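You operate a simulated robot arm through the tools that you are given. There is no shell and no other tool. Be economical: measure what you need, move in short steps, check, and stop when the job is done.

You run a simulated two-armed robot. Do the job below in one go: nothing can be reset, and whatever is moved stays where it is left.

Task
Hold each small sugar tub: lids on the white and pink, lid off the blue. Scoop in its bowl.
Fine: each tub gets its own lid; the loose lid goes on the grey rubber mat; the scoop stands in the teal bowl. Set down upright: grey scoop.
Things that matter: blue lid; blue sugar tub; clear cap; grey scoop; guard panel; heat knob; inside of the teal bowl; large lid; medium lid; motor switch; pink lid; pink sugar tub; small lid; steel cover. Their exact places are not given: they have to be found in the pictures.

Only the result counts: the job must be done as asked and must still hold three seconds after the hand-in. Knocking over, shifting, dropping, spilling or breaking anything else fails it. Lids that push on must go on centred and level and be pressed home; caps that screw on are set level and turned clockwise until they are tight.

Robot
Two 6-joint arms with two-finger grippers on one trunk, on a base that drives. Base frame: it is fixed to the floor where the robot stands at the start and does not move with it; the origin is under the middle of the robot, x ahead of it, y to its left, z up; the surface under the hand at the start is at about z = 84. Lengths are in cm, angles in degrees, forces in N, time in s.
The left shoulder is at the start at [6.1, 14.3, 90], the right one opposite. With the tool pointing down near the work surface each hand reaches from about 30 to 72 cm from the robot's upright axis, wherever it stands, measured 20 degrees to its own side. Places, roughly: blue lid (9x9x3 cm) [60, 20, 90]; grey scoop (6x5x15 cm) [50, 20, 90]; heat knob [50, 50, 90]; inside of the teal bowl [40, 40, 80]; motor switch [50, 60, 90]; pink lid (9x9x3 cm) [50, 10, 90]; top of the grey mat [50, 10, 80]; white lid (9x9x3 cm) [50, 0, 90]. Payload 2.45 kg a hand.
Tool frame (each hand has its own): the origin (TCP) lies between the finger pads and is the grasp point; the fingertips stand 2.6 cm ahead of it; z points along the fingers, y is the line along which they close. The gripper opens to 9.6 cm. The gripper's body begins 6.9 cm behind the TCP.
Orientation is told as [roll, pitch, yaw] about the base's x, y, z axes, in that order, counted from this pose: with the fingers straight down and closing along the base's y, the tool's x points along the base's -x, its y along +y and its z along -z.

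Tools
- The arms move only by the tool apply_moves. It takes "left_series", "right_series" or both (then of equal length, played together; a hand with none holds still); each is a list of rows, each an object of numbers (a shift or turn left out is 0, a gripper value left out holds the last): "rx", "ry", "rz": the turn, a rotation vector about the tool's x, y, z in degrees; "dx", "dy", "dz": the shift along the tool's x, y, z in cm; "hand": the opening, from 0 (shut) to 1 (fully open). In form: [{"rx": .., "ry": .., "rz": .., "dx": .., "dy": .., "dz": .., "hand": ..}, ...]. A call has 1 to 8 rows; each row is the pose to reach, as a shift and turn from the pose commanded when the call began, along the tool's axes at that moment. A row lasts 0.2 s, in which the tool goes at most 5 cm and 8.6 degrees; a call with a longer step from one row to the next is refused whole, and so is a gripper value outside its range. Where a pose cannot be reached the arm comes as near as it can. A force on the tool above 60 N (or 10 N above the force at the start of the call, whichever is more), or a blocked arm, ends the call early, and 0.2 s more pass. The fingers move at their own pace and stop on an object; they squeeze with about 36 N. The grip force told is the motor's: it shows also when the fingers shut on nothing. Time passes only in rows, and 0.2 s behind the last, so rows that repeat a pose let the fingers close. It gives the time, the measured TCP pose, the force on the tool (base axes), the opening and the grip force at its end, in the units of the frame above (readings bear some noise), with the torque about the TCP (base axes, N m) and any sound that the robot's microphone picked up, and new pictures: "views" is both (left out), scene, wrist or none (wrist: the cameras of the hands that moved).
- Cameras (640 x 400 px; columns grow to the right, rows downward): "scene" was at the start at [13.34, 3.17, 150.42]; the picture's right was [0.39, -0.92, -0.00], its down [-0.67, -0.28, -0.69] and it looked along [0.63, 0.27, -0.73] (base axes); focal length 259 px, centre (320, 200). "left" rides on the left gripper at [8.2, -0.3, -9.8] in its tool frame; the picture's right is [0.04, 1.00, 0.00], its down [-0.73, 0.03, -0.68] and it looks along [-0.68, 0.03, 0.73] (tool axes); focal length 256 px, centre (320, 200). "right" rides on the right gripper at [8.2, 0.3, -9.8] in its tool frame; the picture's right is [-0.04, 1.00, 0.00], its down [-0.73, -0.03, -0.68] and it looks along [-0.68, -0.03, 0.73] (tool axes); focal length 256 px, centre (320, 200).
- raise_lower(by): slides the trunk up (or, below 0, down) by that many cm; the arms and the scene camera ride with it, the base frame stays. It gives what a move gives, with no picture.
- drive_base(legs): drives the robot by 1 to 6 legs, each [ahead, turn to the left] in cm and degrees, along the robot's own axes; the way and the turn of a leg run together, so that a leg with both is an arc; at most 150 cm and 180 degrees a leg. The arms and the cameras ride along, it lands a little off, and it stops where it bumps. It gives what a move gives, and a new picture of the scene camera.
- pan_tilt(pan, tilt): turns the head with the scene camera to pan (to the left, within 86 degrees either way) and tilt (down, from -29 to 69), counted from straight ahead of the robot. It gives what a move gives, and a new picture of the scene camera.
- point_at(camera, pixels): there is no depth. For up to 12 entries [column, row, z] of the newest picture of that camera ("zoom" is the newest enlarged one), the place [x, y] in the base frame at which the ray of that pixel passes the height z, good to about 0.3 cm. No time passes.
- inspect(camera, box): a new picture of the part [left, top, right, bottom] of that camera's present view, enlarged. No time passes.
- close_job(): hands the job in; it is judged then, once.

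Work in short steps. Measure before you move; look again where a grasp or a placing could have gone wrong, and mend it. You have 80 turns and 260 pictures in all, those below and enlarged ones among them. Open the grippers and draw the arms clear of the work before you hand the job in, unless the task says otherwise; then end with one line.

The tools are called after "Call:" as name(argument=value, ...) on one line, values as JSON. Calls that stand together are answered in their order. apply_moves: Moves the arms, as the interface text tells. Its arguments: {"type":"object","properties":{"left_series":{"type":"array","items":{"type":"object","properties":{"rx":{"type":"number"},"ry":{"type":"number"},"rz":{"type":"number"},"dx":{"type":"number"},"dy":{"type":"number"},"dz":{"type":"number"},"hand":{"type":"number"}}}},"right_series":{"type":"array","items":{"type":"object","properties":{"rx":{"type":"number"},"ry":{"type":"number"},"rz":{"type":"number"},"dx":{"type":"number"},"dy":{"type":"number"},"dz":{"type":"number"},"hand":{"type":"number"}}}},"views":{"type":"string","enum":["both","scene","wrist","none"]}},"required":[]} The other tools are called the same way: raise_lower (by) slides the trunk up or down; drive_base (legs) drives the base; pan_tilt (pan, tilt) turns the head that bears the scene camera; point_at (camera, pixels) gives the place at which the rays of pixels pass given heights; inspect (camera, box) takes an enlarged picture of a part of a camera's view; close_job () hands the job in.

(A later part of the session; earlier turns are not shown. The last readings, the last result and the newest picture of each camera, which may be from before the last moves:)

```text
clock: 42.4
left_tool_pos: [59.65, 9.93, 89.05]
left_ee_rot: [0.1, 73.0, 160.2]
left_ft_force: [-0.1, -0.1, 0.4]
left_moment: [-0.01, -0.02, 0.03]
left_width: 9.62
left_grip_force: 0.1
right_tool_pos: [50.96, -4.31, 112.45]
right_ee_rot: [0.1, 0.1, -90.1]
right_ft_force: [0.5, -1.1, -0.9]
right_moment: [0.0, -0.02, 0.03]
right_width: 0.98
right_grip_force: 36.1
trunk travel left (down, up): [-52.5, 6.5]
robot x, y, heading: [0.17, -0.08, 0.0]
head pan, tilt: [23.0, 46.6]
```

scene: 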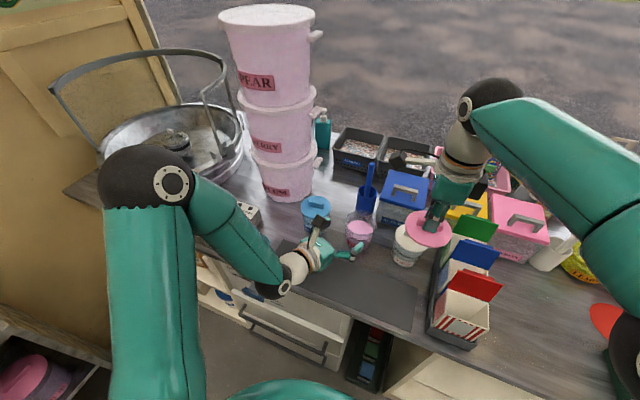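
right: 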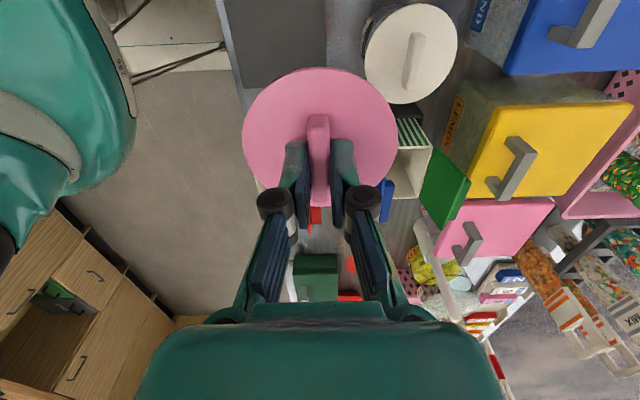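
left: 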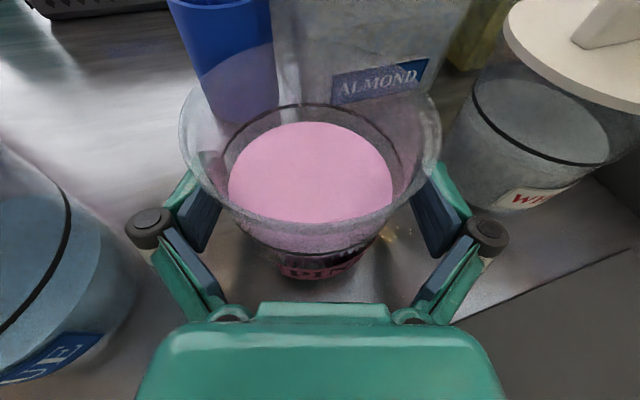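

The tub is ~8 px left of the pads' middle; I shift 0.27 cm toward it and close.

Call:
apply_moves(left_series=[{"dy": -0.27, "dx": -0.15}, {"dy": -0.27, "dx": -0.15}, {"dy": -0.27, "dx": -0.15, "hand": 0.85}, {"dy": -0.27, "dx": -0.15, "hand": 0.7}, {"dy": -0.27, "dx": -0.15, "hand": 0.5}, {"dy": -0.27, "dx": -0.15}], views="wrist")

Call:
inspect(camera="left", box=[160, 30, 480, 300])

```text
clock: 43.8
left_tool_pos: [59.76, 10.47, 88.86]
left_ee_rot: [0.1, 73.0, 160.3]
left_ft_force: [0.3, 2.1, -0.2]
left_moment: [0.09, -0.04, 0.09]
left_width: 8.17
left_grip_force: 36.1
right_tool_pos: [50.97, -4.34, 112.54]
right_ee_rot: [0.0, 0.0, -90.0]
right_ft_force: [0.0, -0.2, 0.0]
right_moment: [-0.01, 0.0, 0.0]
right_width: 0.98
right_grip_force: 36.1
trunk travel left (down, up): [-52.5, 6.5]
robot x, y, heading: [0.01, 0.09, -0.3]
head pan, tilt: [23.0, 46.6]
```

left: 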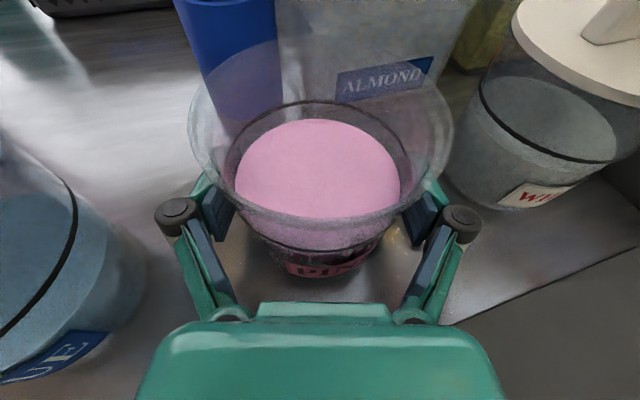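

```text
1.48 times, centred on (320, 165) of left
```

zoom: 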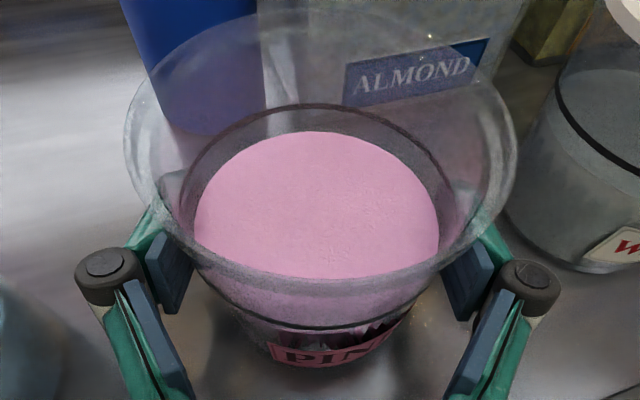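

Tub held (8.17), seen just like the white one. I bring the pink lid above it at z≈112, slightly short in x, to compare rim and lid.

Call:
apply_moves(right_series=[{"dx": 3, "dy": 1.5}, {"dx": 6.5, "dy": 3}, {"dx": 10, "dy": 4.5}, {"dx": 13, "dy": 6}, {"dx": 14.75, "dy": 6.5}, {"dx": 14.75, "dy": 6.5}], views="both")

Call:
inspect(camera="right", box=[220, 0, 420, 125])

```text
clock: 45.2
left_tool_pos: [59.62, 10.28, 88.76]
left_ee_rot: [-0.1, 73.0, 160.1]
left_ft_force: [-0.6, -3.1, 2.8]
left_moment: [-0.12, -0.37, -0.18]
left_width: 8.19
left_grip_force: 36.2
right_tool_pos: [54.91, 6.93, 110.45]
right_ee_rot: [-0.6, 0.2, -92.3]
right_ft_force: [0.2, 0.1, -1.3]
right_moment: [0.02, 0.01, 0.0]
right_width: 1.0
right_grip_force: 35.8
right hand out of reach, approached as far as the arm can: row 3, 4, 5, 6
trunk travel left (down, up): [-52.5, 6.5]
robot x, y, heading: [-0.11, 0.07, 0.0]
head pan, tilt: [23.0, 46.6]
```

scene: 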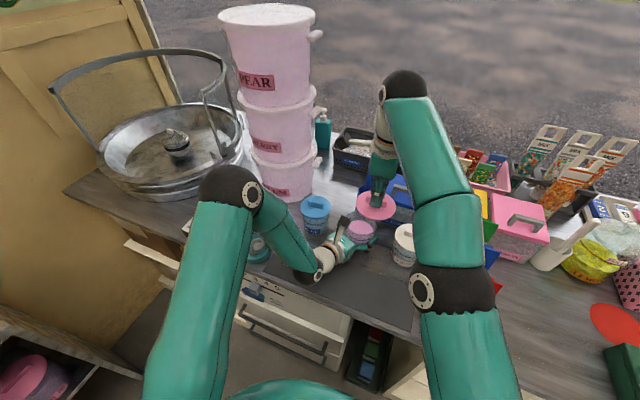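
right: 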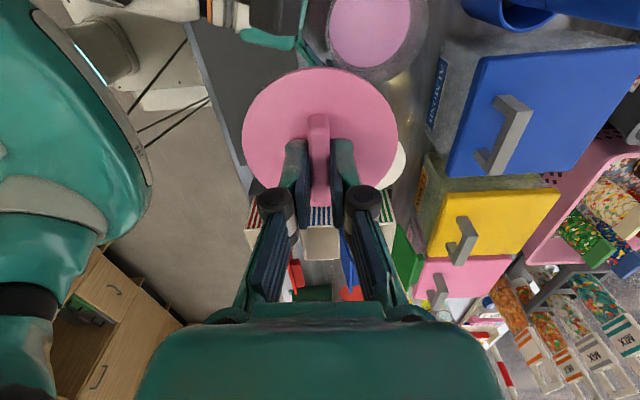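

```text
3.20 times, centred on (320, 62) of right
```

zoom: 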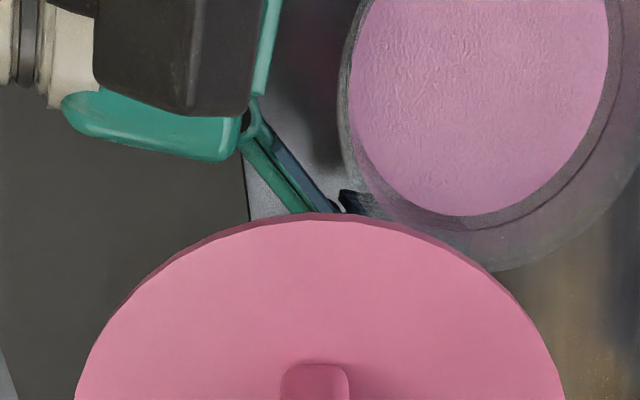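

The right arm is at its reach limit at that height, but lower it should reach. I swing it to (59.6, 3, 101.7), beside the pink tub, restoring its yaw.

Call:
apply_moves(right_series=[{"dx": -2, "dy": 1.5, "dz": 2.5, "rx": -0.3, "rz": -1.2}, {"dx": -3.7, "dy": 3.5, "dz": 5, "rx": -0.6, "rz": -2.3, "ry": -0.2}, {"dx": -3.7, "dy": 4.86, "dz": 7, "rx": -0.6, "rz": -2.3, "ry": -0.2}, {"dx": -3.7, "dy": 4.86, "dz": 8.7, "rx": -0.6, "rz": -2.3, "ry": -0.2}, {"dx": -3.7, "dy": 4.86, "dz": 8.7, "rx": -0.6, "rz": -2.3, "ry": -0.2}], views="both")

Call:
inspect(camera="scene", box=[320, 180, 440, 270])

```text
clock: 46.4
left_tool_pos: [59.82, 10.28, 88.95]
left_ee_rot: [0.0, 73.0, 160.3]
left_ft_force: [0.1, 0.2, 0.2]
left_moment: [0.1, -0.22, 0.02]
left_width: 8.17
left_grip_force: 35.8
right_tool_pos: [58.85, 5.08, 102.03]
right_ee_rot: [0.7, -0.2, -87.8]
right_ft_force: [0.3, 0.1, 0.0]
right_moment: [0.02, 0.03, 0.03]
right_width: 0.97
right_grip_force: 35.7
trunk travel left (down, up): [-52.5, 6.5]
robot x, y, heading: [0.35, 0.11, 0.0]
head pan, tilt: [23.0, 46.6]
```

scene: 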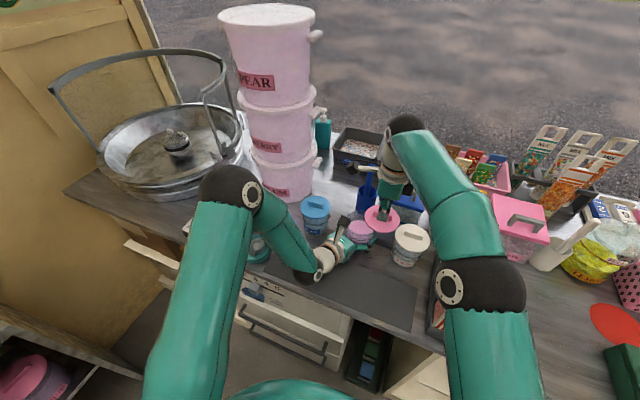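
right: 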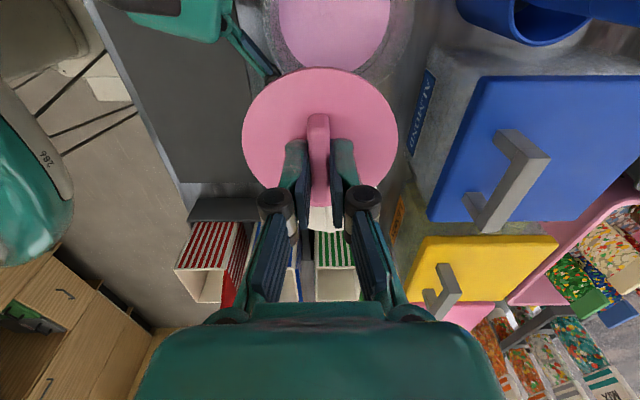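

```text
4.44 times, centred on (380, 225) of scene
```

zoom: 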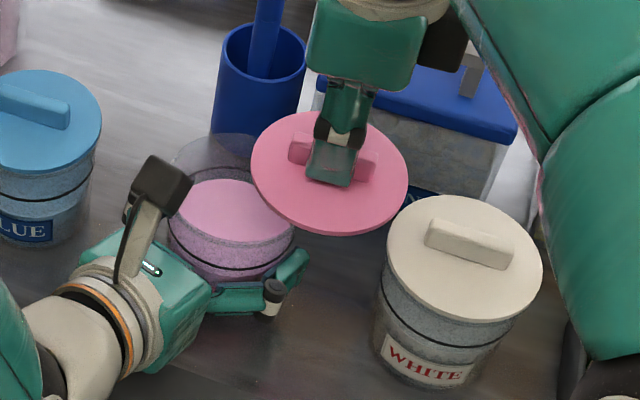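

Reachable. I slide over the tub at z≈101.5, level the hand, then lower to z≈99.2 and compare.

Call:
apply_moves(right_series=[{"dx": 2.7, "dy": 0.6, "dz": 0.3, "rx": 0.4, "ry": 0.1, "rz": 1.1}, {"dx": 5.33, "dy": 1.15, "dz": 0.3, "rx": 0.7, "ry": 0.2, "rz": 2.2}, {"dx": 5.33, "dy": 1.15, "dz": 1.5, "rx": 0.7, "ry": 0.2, "rz": 2.2}, {"dx": 5.33, "dy": 1.15, "dz": 2.8, "rx": 0.7, "ry": 0.2, "rz": 2.2}, {"dx": 5.33, "dy": 1.15, "dz": 2.8, "rx": 0.7, "ry": 0.2, "rz": 2.2}], views="both")

Call:
inspect(camera="left", box=[160, 30, 480, 300])

Call:
inspect(camera="right", box=[220, 0, 420, 220])

```text
clock: 47.6
left_tool_pos: [59.76, 10.36, 88.86]
left_ee_rot: [0.2, 72.8, 160.4]
left_ft_force: [0.2, -0.3, -0.6]
left_moment: [0.04, 0.03, -0.02]
left_width: 8.19
left_grip_force: 35.8
right_tool_pos: [59.24, 8.84, 99.98]
right_ee_rot: [0.4, 0.6, -91.0]
right_ft_force: [0.5, -0.2, 0.0]
right_moment: [0.01, 0.01, 0.01]
right_width: 0.97
right_grip_force: 35.7
right hand out of reach, approached as far as the arm can: row 1, 2, 3, 4, 5
trunk travel left (down, up): [-52.5, 6.5]
robot x, y, heading: [0.04, -0.19, -0.1]
head pan, tilt: [23.0, 46.6]
```

scene: 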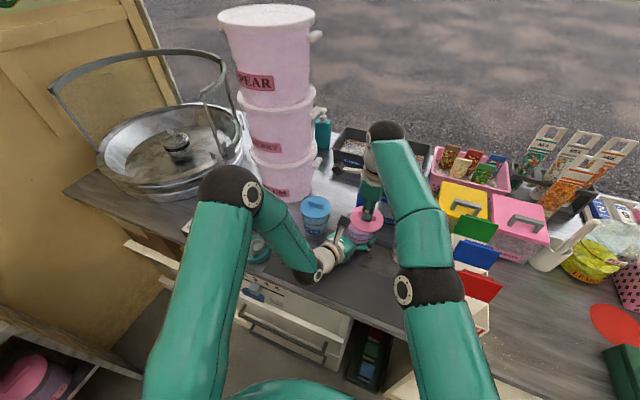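
right: 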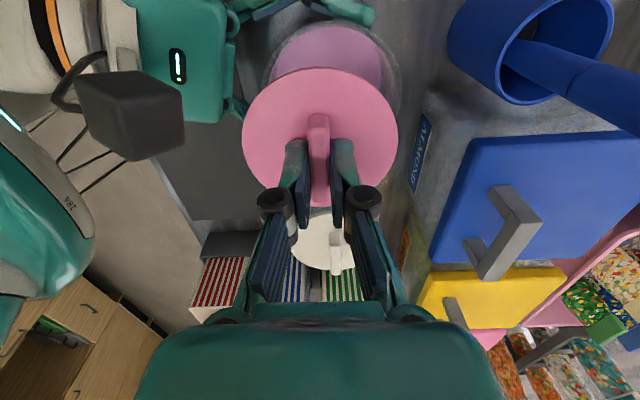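

```text
1.48 times, centred on (320, 165) of left
```

zoom: 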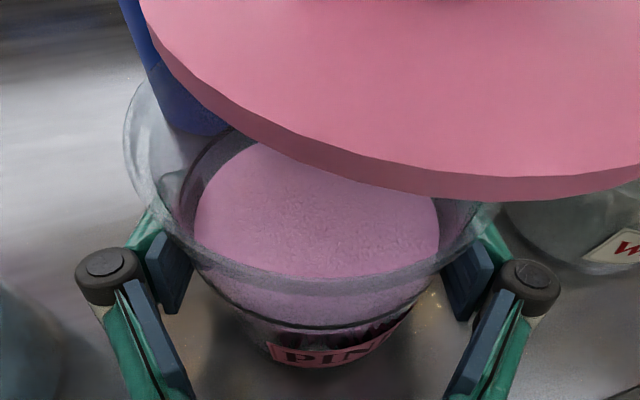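

```text
1.82 times, centred on (320, 110) of right
```

zoom: 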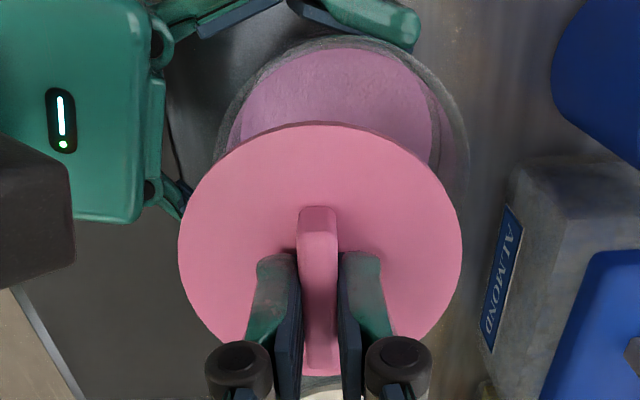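

The right arm falls ~1.5 cm short, so I'll turn the base left a bit, which brings both shoulders better in line. First I release the tub, back the left hand out and up, and lift the right hand with the lid.

Call:
apply_moves(left_series=[{"hand": 1}, {"hand": 1}, {"dz": -3}, {"dz": -6}, {"dz": -9}, {"dz": -10, "dx": 3.5}, {"dz": -11, "dx": 7.5, "dy": 2}, {"dz": -12, "dx": 11.5, "dy": 4}], right_series=[{"dz": -1, "dx": -2}, {"dz": -2, "dx": -4}, {"dz": -4, "dx": -6}, {"dz": -6, "dx": -8}, {"dz": -7, "dx": -10, "dy": -1}, {"dz": -8, "dx": -11, "dy": -2}, {"dz": -9, "dx": -12, "dy": -3}, {"dz": -9, "dx": -12, "dy": -3}])

Call:
inspect(camera="scene", box=[200, 200, 440, 400])

```text
clock: 49.4
left_tool_pos: [50.74, 9.16, 103.28]
left_ee_rot: [0.0, 72.9, 160.3]
left_ft_force: [-0.3, -0.3, 0.2]
left_moment: [0.03, 0.01, 0.0]
left_width: 9.64
left_grip_force: 0.1
right_tool_pos: [55.42, -2.23, 108.13]
right_ee_rot: [0.0, 0.0, -89.9]
right_ft_force: [0.8, -0.5, 0.0]
right_moment: [-0.01, -0.05, -0.01]
right_width: 0.97
right_grip_force: 35.9
trunk travel left (down, up): [-52.5, 6.5]
robot x, y, heading: [-0.31, -0.13, -0.1]
head pan, tilt: [23.0, 46.6]
```

scene: 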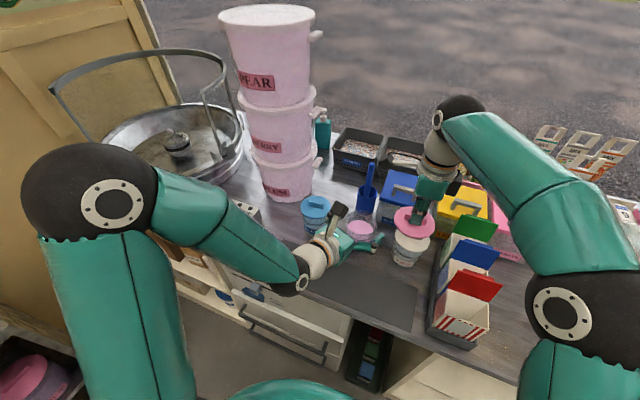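
right: 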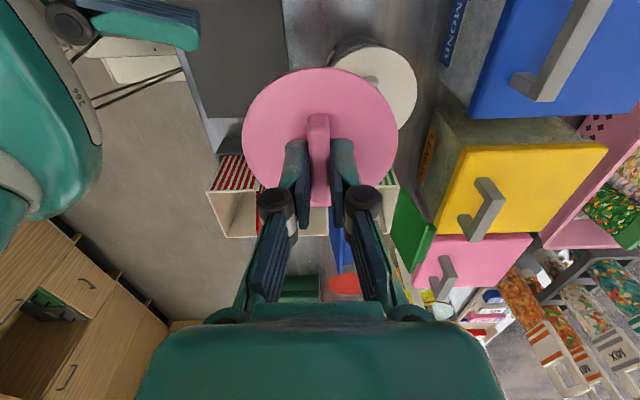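
left: 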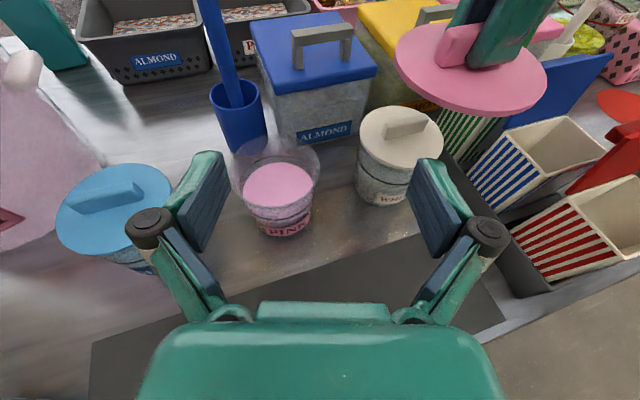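

```text
2.00 times, centred on (320, 300) of scene
```

zoom: 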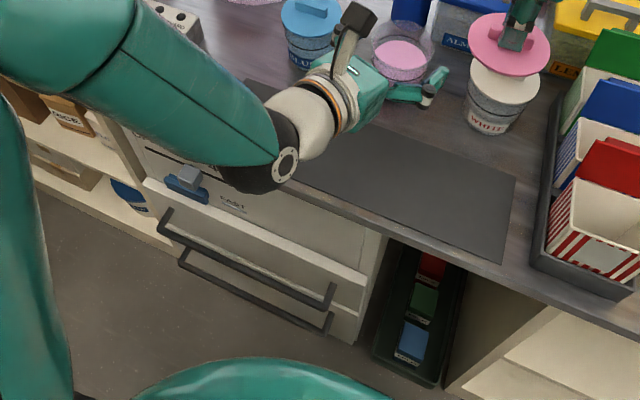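

The base looks round and clear of the counter, so turning in place should be safe. I turn 12° left.

Call:
drive_base(legs=[[0, 12]])

```text
clock: 50.6
left_tool_pos: [47.51, 19.58, 103.28]
left_ee_rot: [0.1, 73.0, 172.3]
left_ft_force: [-0.5, -0.2, -1.4]
left_moment: [0.0, -0.05, 0.02]
left_width: 9.62
left_grip_force: 0.2
right_tool_pos: [54.72, 9.39, 107.91]
right_ee_rot: [0.0, 0.1, -77.9]
right_ft_force: [-0.8, 0.0, 0.4]
right_moment: [-0.02, -0.01, 0.03]
right_width: 0.97
right_grip_force: 35.3
trunk travel left (down, up): [-52.5, 6.5]
robot x, y, heading: [0.4, -0.64, 12.0]
head pan, tilt: [23.0, 46.6]
```

scene: 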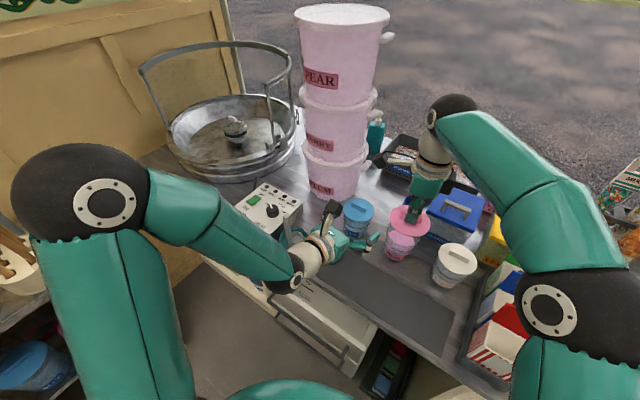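

Turned cleanly. I move the right hand aside again and bring the left to the staging point in front of the pink tub.

Call:
apply_moves(right_series=[{"dx": -3.5, "dy": -0.3}, {"dx": -7, "dy": -0.6}, {"dx": -10.4, "dy": -0.9}, {"dx": -10.4, "dy": -0.9}, {"dx": -10.4, "dy": -0.9}], left_series=[{"dx": 0}, {"dx": -1.5, "dy": 2.4, "dz": 2}, {"dx": -3, "dy": 5, "dz": 4}, {"dx": -4.76, "dy": 7.49, "dz": 6}, {"dx": -4.76, "dy": 7.49, "dz": 6}], views="both")

```text
clock: 51.8
left_tool_pos: [50.72, 11.56, 97.03]
left_ee_rot: [-0.1, 73.1, 172.0]
left_ft_force: [0.3, 0.5, 0.1]
left_moment: [-0.03, -0.03, -0.01]
left_width: 9.6
left_grip_force: 0.0
right_tool_pos: [55.96, -1.07, 108.18]
right_ee_rot: [-0.1, 0.1, -78.0]
right_ft_force: [-0.3, 0.2, -0.1]
right_moment: [0.03, -0.03, 0.02]
right_width: 0.98
right_grip_force: 35.7
trunk travel left (down, up): [-52.5, 6.5]
robot x, y, heading: [-0.28, -0.93, 12.1]
head pan, tilt: [23.0, 46.6]
```

scene: 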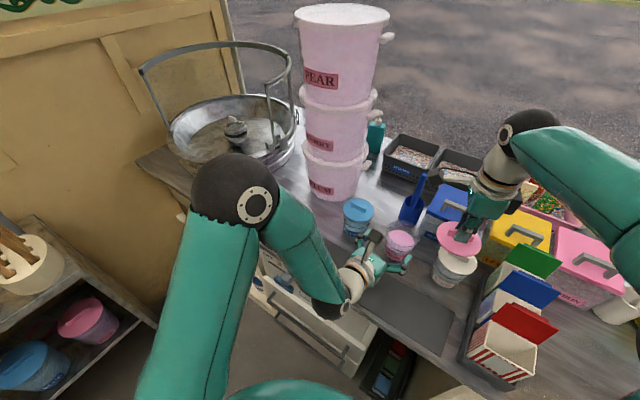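
right: 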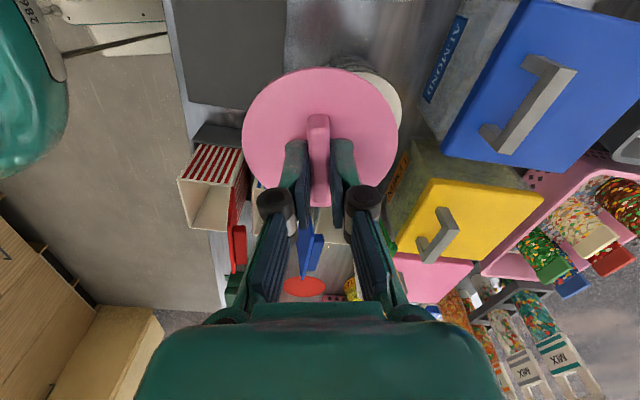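
left: 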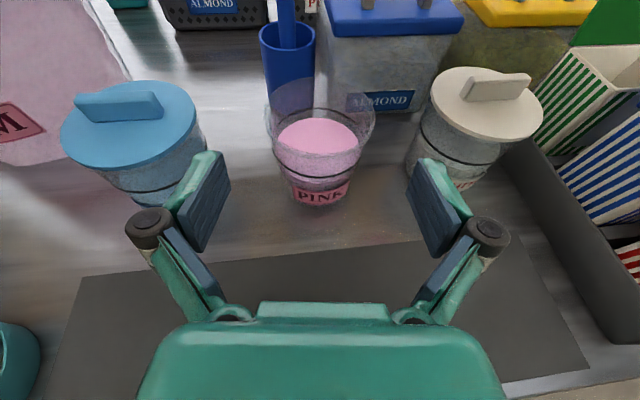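

Pink tub appears at columns 269–375. I measure again from the new stance.

Call:
point_at(camera="left", pixels=[[269, 110, 93], [375, 110, 93], [321, 157, 93], [320, 206, 84], [279, 160, 89], [362, 160, 89]])

Call:
inspect(camera="left", box=[240, 70, 400, 220])

```text
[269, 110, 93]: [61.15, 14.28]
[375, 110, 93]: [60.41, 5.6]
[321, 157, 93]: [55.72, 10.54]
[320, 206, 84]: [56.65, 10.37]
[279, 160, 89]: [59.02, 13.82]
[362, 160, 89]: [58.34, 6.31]
```

```text
2.67 times, centred on (320, 145) of left
```

zoom: 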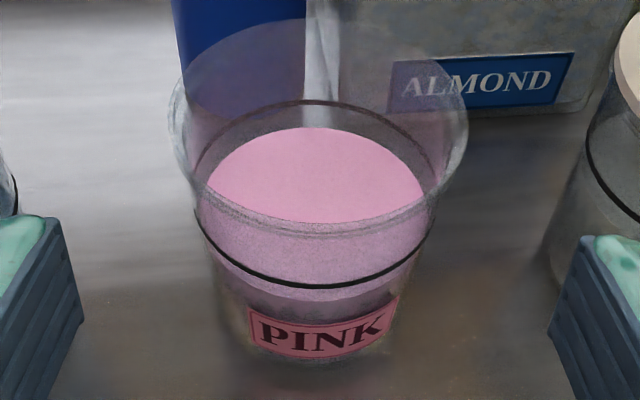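

The tub lies right on the hand's axis (column ~319). I descend and slide around it as before.

Call:
apply_moves(left_series=[{"dx": -3, "dz": 0.9}, {"dx": -6.2, "dz": 1.9}, {"dx": -6.0, "dz": 4.5}, {"dx": -5.7, "dz": 7.5}, {"dx": -5.4, "dz": 9.5}, {"dx": -5.2, "dz": 11.0}, {"dx": -5.2, "dz": 11.0}], views="wrist")

```text
clock: 53.4
left_tool_pos: [60.0, 10.32, 88.78]
left_ee_rot: [0.1, 73.0, 172.3]
left_ft_force: [0.5, 0.1, -0.6]
left_moment: [0.0, 0.03, 0.02]
left_width: 9.62
left_grip_force: 0.0
right_tool_pos: [56.08, -0.93, 108.06]
right_ee_rot: [0.0, 0.2, -77.9]
right_ft_force: [-0.3, 0.2, 0.1]
right_moment: [0.0, -0.02, 0.01]
right_width: 0.98
right_grip_force: 35.9
trunk travel left (down, up): [-52.5, 6.5]
robot x, y, heading: [0.32, -1.14, 11.9]
head pan, tilt: [23.0, 46.6]
```

left: 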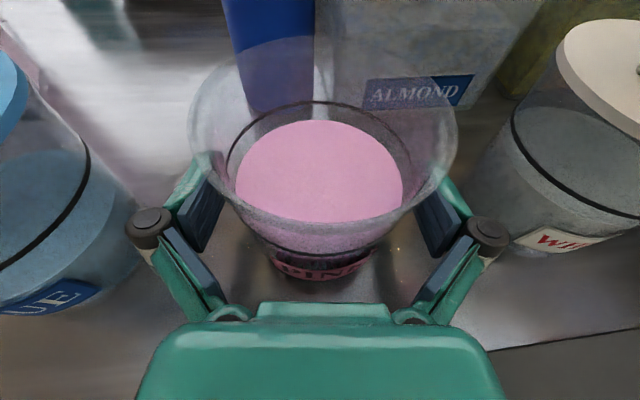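

Rim spans 188–458 (centre 323); I nudge 0.1 and close.

Call:
apply_moves(left_series=[{"dy": 0.1}, {"dy": 0.1, "hand": 0.85}, {"dy": 0.1, "hand": 0.7}, {"dy": 0.1, "hand": 0.5}, {"dy": 0.1}], views="wrist")

Call:
inspect(camera="left", box=[160, 30, 480, 300])

```text
clock: 54.6
left_tool_pos: [59.82, 10.32, 88.84]
left_ee_rot: [0.0, 73.0, 172.2]
left_ft_force: [-1.9, -1.9, 0.0]
left_moment: [-0.11, -0.04, -0.13]
left_width: 8.09
left_grip_force: 36.0
right_tool_pos: [55.85, -1.04, 107.98]
right_ee_rot: [0.1, 0.1, -77.9]
right_ft_force: [-0.7, 0.0, -0.6]
right_moment: [0.05, 0.0, 0.01]
right_width: 0.97
right_grip_force: 36.1
trunk travel left (down, up): [-52.5, 6.5]
robot x, y, heading: [0.01, -1.06, 11.8]
head pan, tilt: [23.0, 46.6]
```

left: 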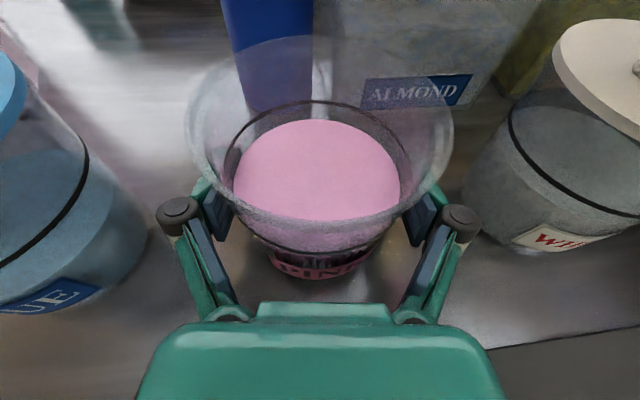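

```text
1.48 times, centred on (320, 165) of left
```

zoom: 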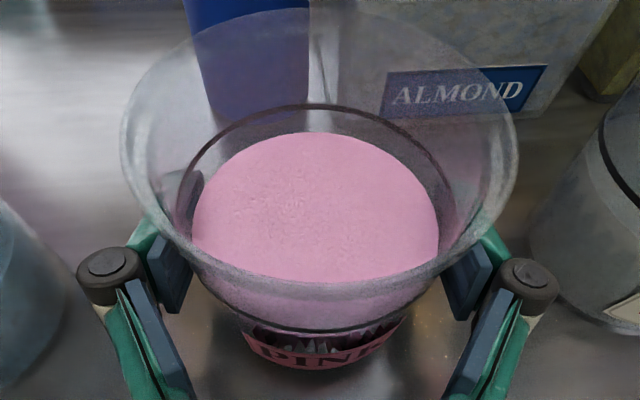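

Held at 8.09. I bring the lid over it at z≈108 and compare.

Call:
apply_moves(right_series=[{"dx": 3.5, "dy": 1.6}, {"dx": 7, "dy": 3.3}, {"dx": 10.55, "dy": 4.93}, {"dx": 10.55, "dy": 4.93}], views="both")

Call:
inspect(camera="right", box=[220, 0, 420, 220])

```text
clock: 55.6
left_tool_pos: [59.98, 10.27, 88.78]
left_ee_rot: [0.1, 73.0, 172.3]
left_ft_force: [-1.2, -1.2, 0.3]
left_moment: [-0.22, -0.24, -0.02]
left_width: 8.1
left_grip_force: 36.0
right_tool_pos: [58.63, 10.44, 108.04]
right_ee_rot: [-0.1, -0.1, -77.9]
right_ft_force: [-0.1, 0.2, -1.2]
right_moment: [-0.03, 0.05, 0.0]
right_width: 0.97
right_grip_force: 36.4
trunk travel left (down, up): [-52.5, 6.5]
robot x, y, heading: [0.34, -1.05, 11.9]
head pan, tilt: [23.0, 46.6]
```

scene: 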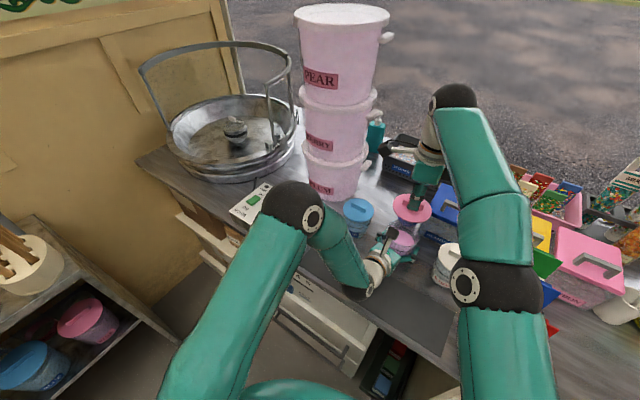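
right: 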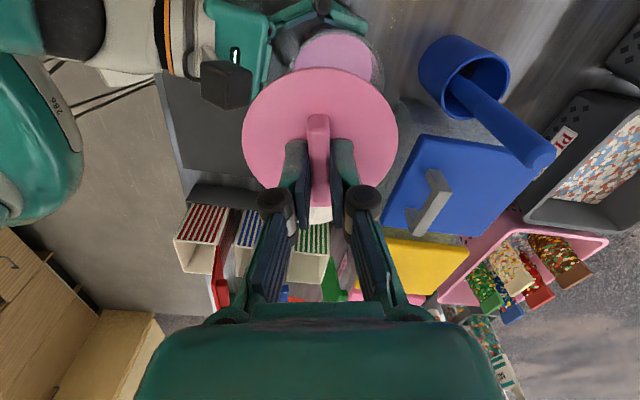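

```text
1.82 times, centred on (320, 110) of right
```

zoom: 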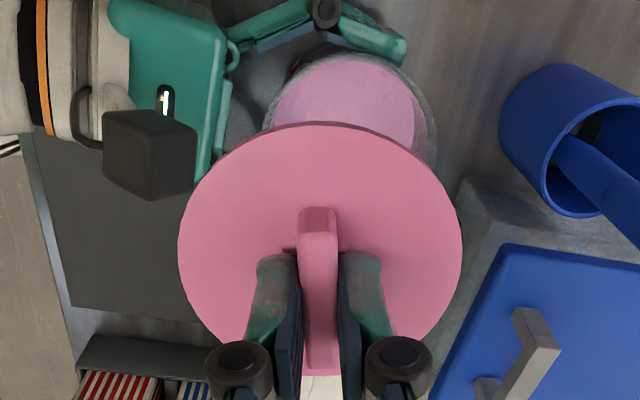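

Rays and left-hand pose put the tub about 1.35 cm further along the hand's y. I shift and lower to z≈98.6.

Call:
apply_moves(right_series=[{"dx": -0.3, "dy": 1.35, "dz": 2}, {"dx": -0.3, "dy": 1.35, "dz": 5.5}, {"dx": -0.3, "dy": 1.35, "dz": 8}, {"dx": -0.3, "dy": 1.35, "dz": 9.4}, {"dx": -0.3, "dy": 1.35, "dz": 9.4}], views="both")

Call:
inspect(camera="left", box=[160, 30, 480, 300])

Call:
inspect(camera="right", box=[220, 0, 420, 220])

```text
clock: 56.8
left_tool_pos: [59.84, 10.19, 88.81]
left_ee_rot: [0.0, 73.0, 172.2]
left_ft_force: [-0.5, -1.2, 0.5]
left_moment: [-0.3, -0.13, -0.1]
left_width: 8.11
left_grip_force: 36.5
right_tool_pos: [60.01, 10.52, 98.66]
right_ee_rot: [0.0, 0.1, -78.0]
right_ft_force: [-0.6, -1.1, -0.5]
right_moment: [0.0, -0.03, -0.02]
right_width: 1.0
right_grip_force: 36.0
trunk travel left (down, up): [-52.5, 6.5]
robot x, y, heading: [-0.13, -1.01, 11.9]
head pan, tilt: [23.0, 46.6]
```

scene: 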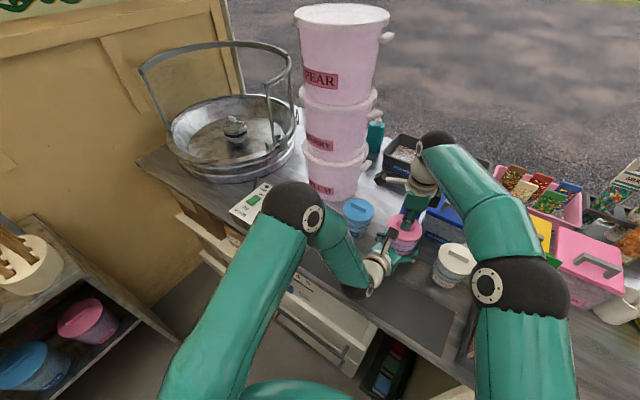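
right: 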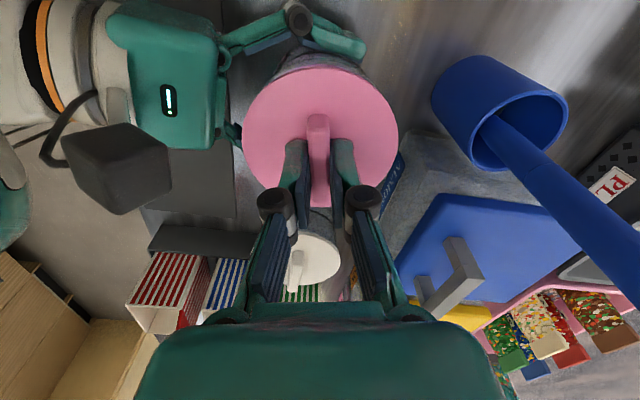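

```text
1.48 times, centred on (320, 165) of left
```

zoom: 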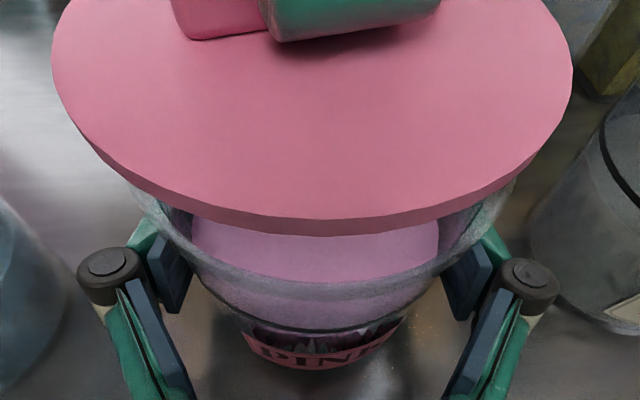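

```text
1.82 times, centred on (320, 110) of right
```

zoom: 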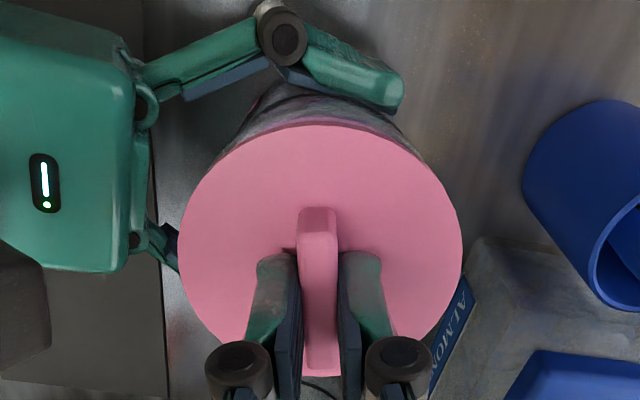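

Right view is centred (323 vs 320); left view shows the lid ~0.13 cm toward +y. I correct and press down in small steps.

Call:
apply_moves(right_series=[{"dx": -0.13, "dz": 0.5}, {"dx": -0.13, "dz": 0.9}, {"dx": -0.13, "dz": 1.2}, {"dx": -0.13, "dz": 1.5}, {"dx": -0.13, "dz": 1.7}, {"dx": -0.13, "dz": 1.7}], views="none")

Call:
inspect(camera="left", box=[160, 30, 480, 300])

```text
clock: 58.2
left_tool_pos: [59.82, 10.24, 88.85]
left_ee_rot: [0.1, 72.9, 172.3]
left_ft_force: [-0.5, -1.5, 0.2]
left_moment: [-0.32, -0.14, -0.14]
left_width: 8.07
left_grip_force: 35.7
right_tool_pos: [60.0, 10.26, 96.92]
right_ee_rot: [0.0, 0.1, -77.9]
right_ft_force: [-0.3, -0.4, 0.1]
right_moment: [0.03, 0.02, 0.03]
right_width: 0.98
right_grip_force: 36.1
trunk travel left (down, up): [-52.5, 6.5]
robot x, y, heading: [0.33, -1.07, 11.8]
head pan, tilt: [23.0, 46.6]
```

```text
1.48 times, centred on (320, 165) of left
```

zoom: 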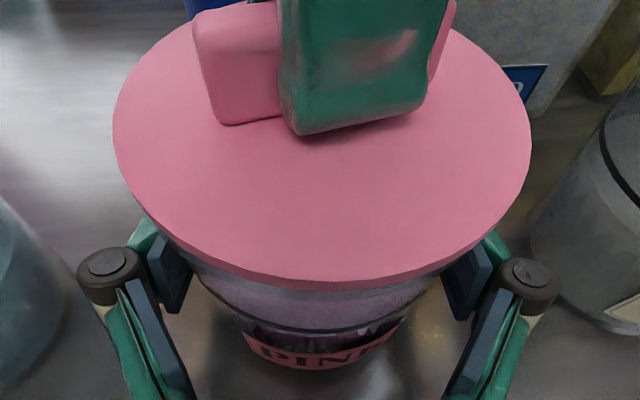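

The lid now lies at the rim, centred (113–530, as with the white). No force yet; I press on.

Call:
apply_moves(right_series=[{"dz": 0.2}, {"dz": 0.4}, {"dz": 0.6}, {"dz": 0.8}, {"dz": 0.8}], views="none")

Call:
inspect(camera="left", box=[160, 30, 480, 300])

```text
clock: 59.4
left_tool_pos: [59.74, 10.2, 88.84]
left_ee_rot: [0.1, 73.0, 172.2]
left_ft_force: [28.3, -3.4, -12.3]
left_moment: [-0.36, 0.71, -0.26]
left_width: 8.08
left_grip_force: 35.9
right_tool_pos: [59.99, 10.36, 96.63]
right_ee_rot: [0.3, 0.2, -78.1]
right_ft_force: [-18.1, 1.0, 47.0]
right_moment: [0.09, 0.49, 0.14]
right_width: 1.01
right_grip_force: 35.5
trunk travel left (down, up): [-52.5, 6.5]
robot x, y, heading: [0.17, -0.98, 11.8]
head pan, tilt: [23.0, 46.6]
heard: snap
```

```text
1.48 times, centred on (320, 165) of left
```

zoom: 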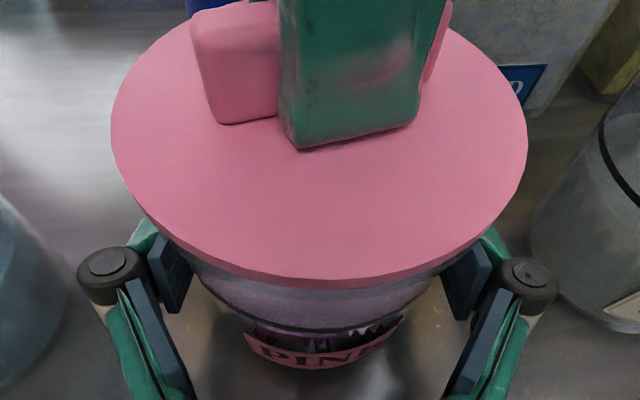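

Snap heard at 47 N. I give one more small press (easing the x side-load), then release and rise.

Call:
apply_moves(right_series=[{"dz": 0.2, "dy": -0.15}, {"dz": 0.4, "dy": -0.2}, {"dz": 0.4, "dy": -0.2}, {"dz": 0, "dy": -0.2, "hand": 0.3}, {"dz": 0, "dy": -0.2}, {"dz": -3, "dy": -0.2}, {"dz": -7, "dy": -0.2}, {"dz": -11, "dy": -0.2}], views="both")

Call:
inspect(camera="left", box=[160, 30, 480, 300])

Call:
inspect(camera="scene", box=[360, 200, 480, 290])

```text
clock: 60.0
left_tool_pos: [59.81, 10.3, 88.76]
left_ee_rot: [0.1, 72.9, 172.4]
left_ft_force: [-3.5, -0.4, 3.9]
left_moment: [-0.07, 0.34, -0.32]
left_width: 8.1
left_grip_force: 36.0
right_tool_pos: [60.07, 10.23, 96.62]
right_ee_rot: [0.7, 0.2, -78.0]
right_ft_force: [-1.7, -0.6, 2.7]
right_moment: [-0.13, 0.15, 0.22]
right_width: 1.0
right_grip_force: 36.0
trunk travel left (down, up): [-52.5, 6.5]
robot x, y, heading: [0.27, -0.7, 11.8]
head pan, tilt: [23.0, 46.6]
stopped in row 2 (right hand): the force on the tool passed its limit at 62 N (the readings are from after the stop); the commanded pose is now the measured one
```

scene: 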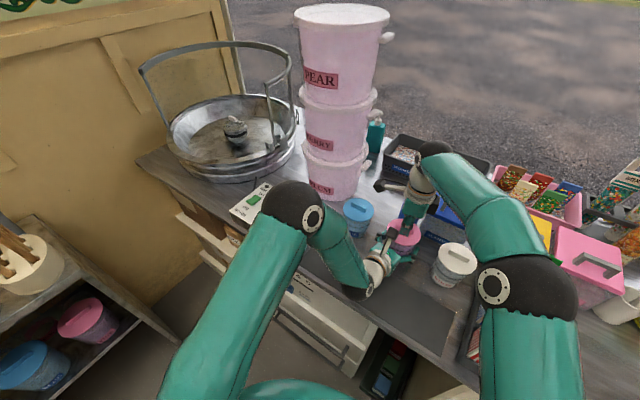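
right: 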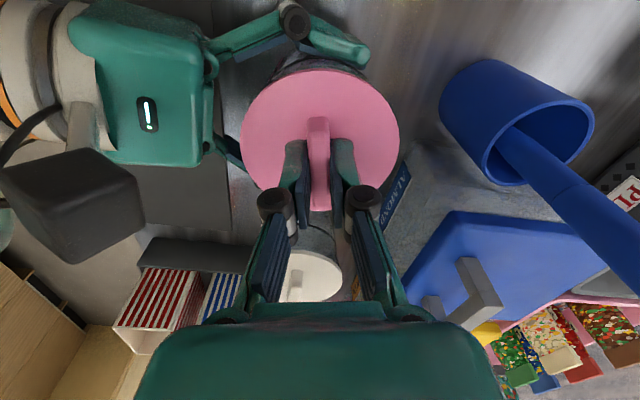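

```text
1.48 times, centred on (320, 165) of left
```

zoom: 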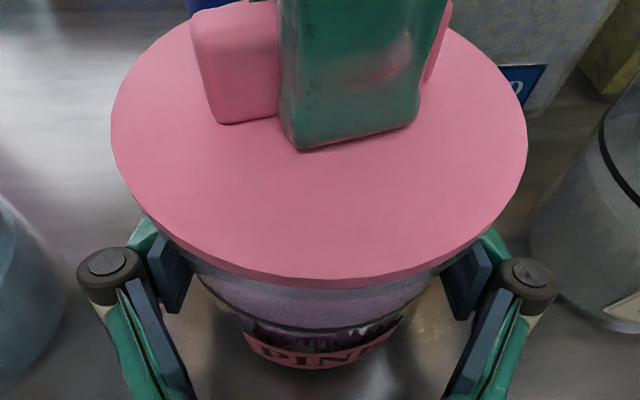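

```text
4.44 times, centred on (420, 245) of scene
```

zoom: 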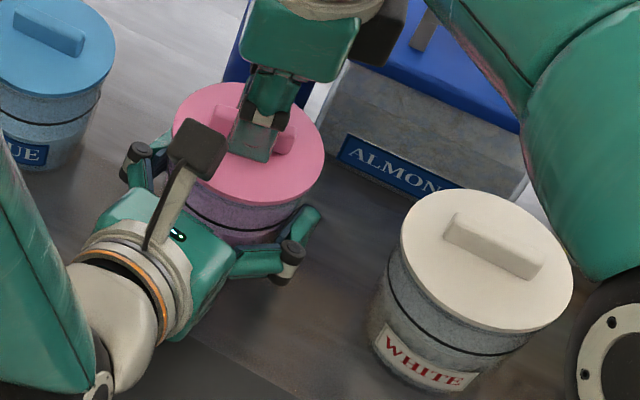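

The lid held 62 N and is seated and level. I release it, lift the right hand clear, then open and back out the left.

Call:
apply_moves(right_series=[{"hand": 0.3}, {"hand": 0.3}, {"dz": -3}, {"dz": -7, "rx": 0.7}, {"dz": -10, "dx": -2.5, "dy": -1.5, "rx": 0.7}, {"dz": -11, "dx": -5, "dy": -3, "rx": 0.7}, {"dz": -11, "dx": -7.5, "dy": -4.7, "rx": 0.7}, {"dz": -11, "dx": -7.5, "dy": -4.7, "rx": 0.7}], left_series=[{"dz": 0}, {"dz": 0}, {"hand": 1}, {"hand": 1}, {"dz": -3}, {"dz": -6}, {"dz": -9}, {"dz": -10, "dx": 3}], views="both")

Call:
inspect(camera="left", box=[160, 30, 480, 230])

Call:
point_at(camera="scene", pixels=[[140, 330, 84], [40, 215, 90], [100, 260, 90], [60, 265, 84]])

```text
clock: 61.8
left_tool_pos: [51.18, 11.46, 94.52]
left_ee_rot: [0.2, 72.8, 172.5]
left_ft_force: [0.3, 0.7, 0.7]
left_moment: [-0.01, 0.0, 0.01]
left_width: 9.58
left_grip_force: 0.2
right_tool_pos: [56.94, 1.69, 107.38]
right_ee_rot: [-0.1, 0.3, -77.9]
right_ft_force: [0.7, 0.2, -0.5]
right_moment: [0.01, 0.01, 0.01]
right_width: 2.88
right_grip_force: 0.0
trunk travel left (down, up): [-52.5, 6.5]
robot x, y, heading: [0.11, -0.86, 12.2]
head pan, tilt: [23.0, 46.6]
```

scene: 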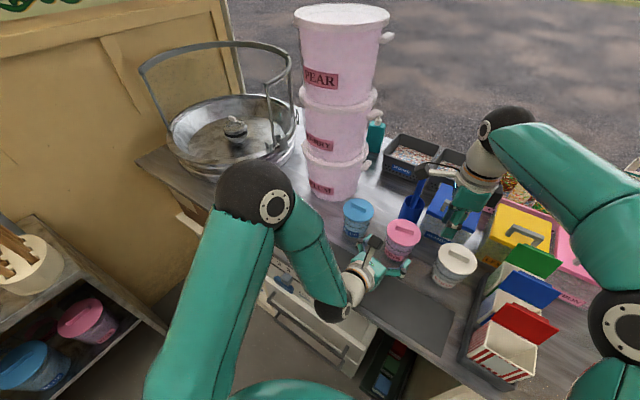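
right: 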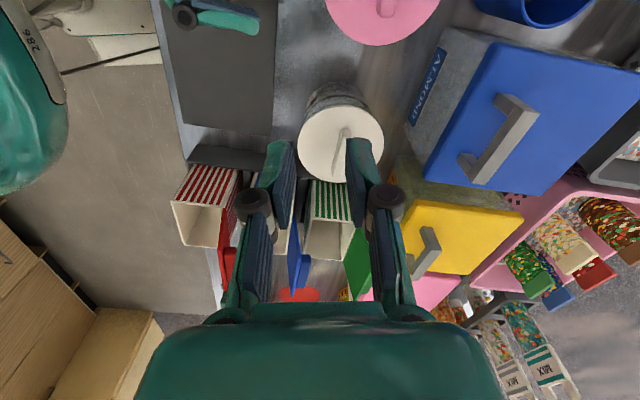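
left: 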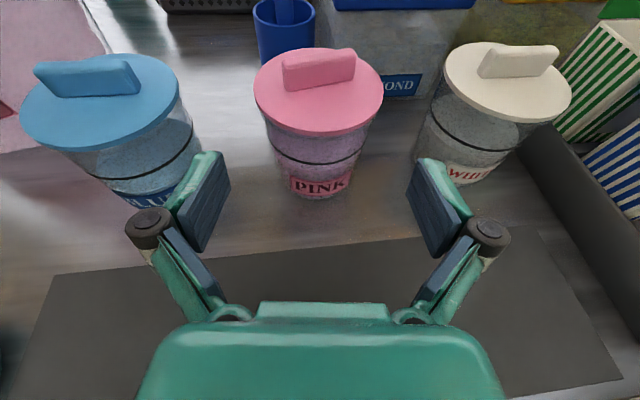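

```text
2.00 times, centred on (320, 130) of left
```

zoom: 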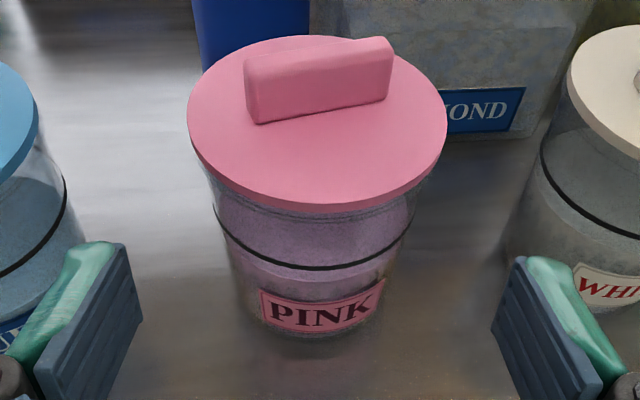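

```text
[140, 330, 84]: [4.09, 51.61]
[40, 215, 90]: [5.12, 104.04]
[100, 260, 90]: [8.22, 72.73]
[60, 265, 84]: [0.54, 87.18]
```

Pink lid is seated and level. I tuck both hands rightward and up in preparation for another base turn.

Call:
apply_moves(right_series=[{"dx": -3.3, "dy": -0.4, "dz": -1}, {"dx": -6.6, "dy": -0.8, "dz": -2}, {"dx": -9.7, "dy": -1.1, "dz": -3}, {"dx": -9.7, "dy": -1.1, "dz": -3}, {"dx": -9.7, "dy": -1.1, "dz": -3}], left_series=[{"dx": 3}, {"dx": 6.5, "dz": -0.3}, {"dx": 9.2, "dy": 2.5, "dz": -0.5}, {"dx": 9.2, "dy": 5.5, "dz": -0.7}, {"dx": 9.2, "dy": 8.2, "dz": -0.7}], views="scene")

```text
clock: 63.0
left_tool_pos: [52.21, 2.85, 103.6]
left_ee_rot: [-0.1, 72.8, 172.1]
left_ft_force: [-0.9, 0.0, 0.7]
left_moment: [0.01, 0.01, 0.0]
left_width: 9.63
left_grip_force: 0.1
right_tool_pos: [57.8, -8.06, 110.23]
right_ee_rot: [0.0, 0.3, -78.1]
right_ft_force: [-0.9, 0.5, 1.3]
right_moment: [0.03, -0.02, 0.04]
right_width: 2.9
right_grip_force: 0.0
trunk travel left (down, up): [-52.5, 6.5]
robot x, y, heading: [0.02, -1.05, 11.8]
head pan, tilt: [23.0, 46.6]
```

scene: 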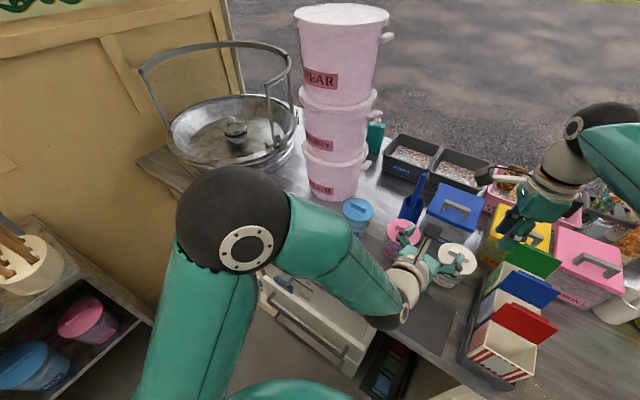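

Both hands are clear. I turn the base 20° further left.

Call:
drive_base(legs=[[0, 20]])

Call:
pan_tilt(pan=0, tilt=50)

```text
clock: 64.6
left_tool_pos: [47.44, 20.57, 103.64]
left_ee_rot: [0.2, 72.9, -167.4]
left_ft_force: [-0.3, -0.4, -0.9]
left_moment: [0.04, 0.01, 0.02]
left_width: 9.59
left_grip_force: 0.0
right_tool_pos: [56.48, 12.4, 110.23]
right_ee_rot: [0.0, 0.3, -57.8]
right_ft_force: [0.0, 0.0, 0.1]
right_moment: [0.03, 0.02, -0.02]
right_width: 2.87
right_grip_force: 0.1
trunk travel left (down, up): [-52.5, 6.5]
robot x, y, heading: [0.98, -2.25, 31.9]
head pan, tilt: [23.0, 46.6]
```

scene: 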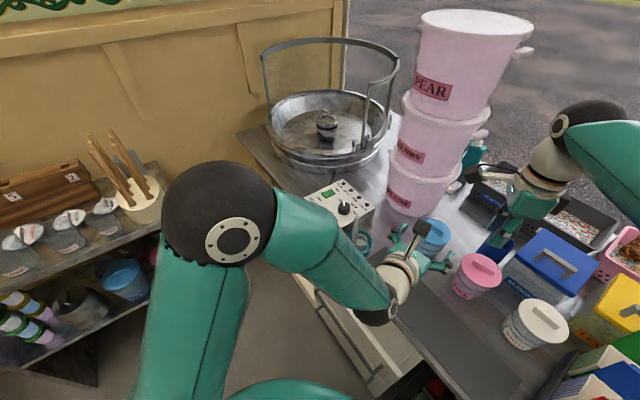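

```text
clock: 65.4
left_tool_pos: [47.4, 20.61, 103.69]
left_ee_rot: [0.2, 72.9, -167.4]
left_ft_force: [-0.1, -0.5, 0.1]
left_moment: [0.05, 0.0, 0.0]
left_width: 9.58
left_grip_force: 0.1
right_tool_pos: [56.53, 12.25, 110.41]
right_ee_rot: [0.0, 0.3, -57.8]
right_ft_force: [0.0, 0.8, -0.3]
right_moment: [-0.02, 0.03, -0.03]
right_width: 2.88
right_grip_force: 0.1
trunk travel left (down, up): [-52.5, 6.5]
robot x, y, heading: [0.48, -2.47, 32.2]
head pan, tilt: [0.0, 50.0]
```

scene: 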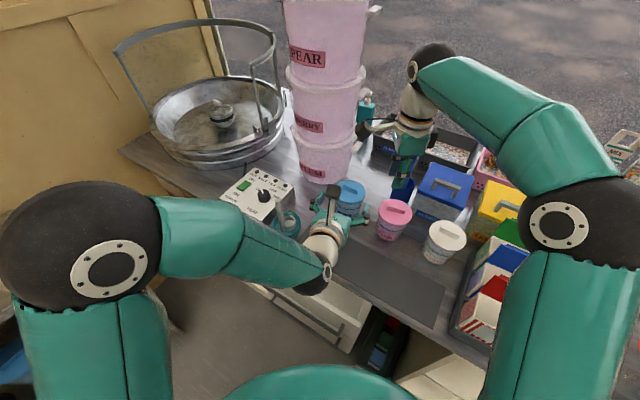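

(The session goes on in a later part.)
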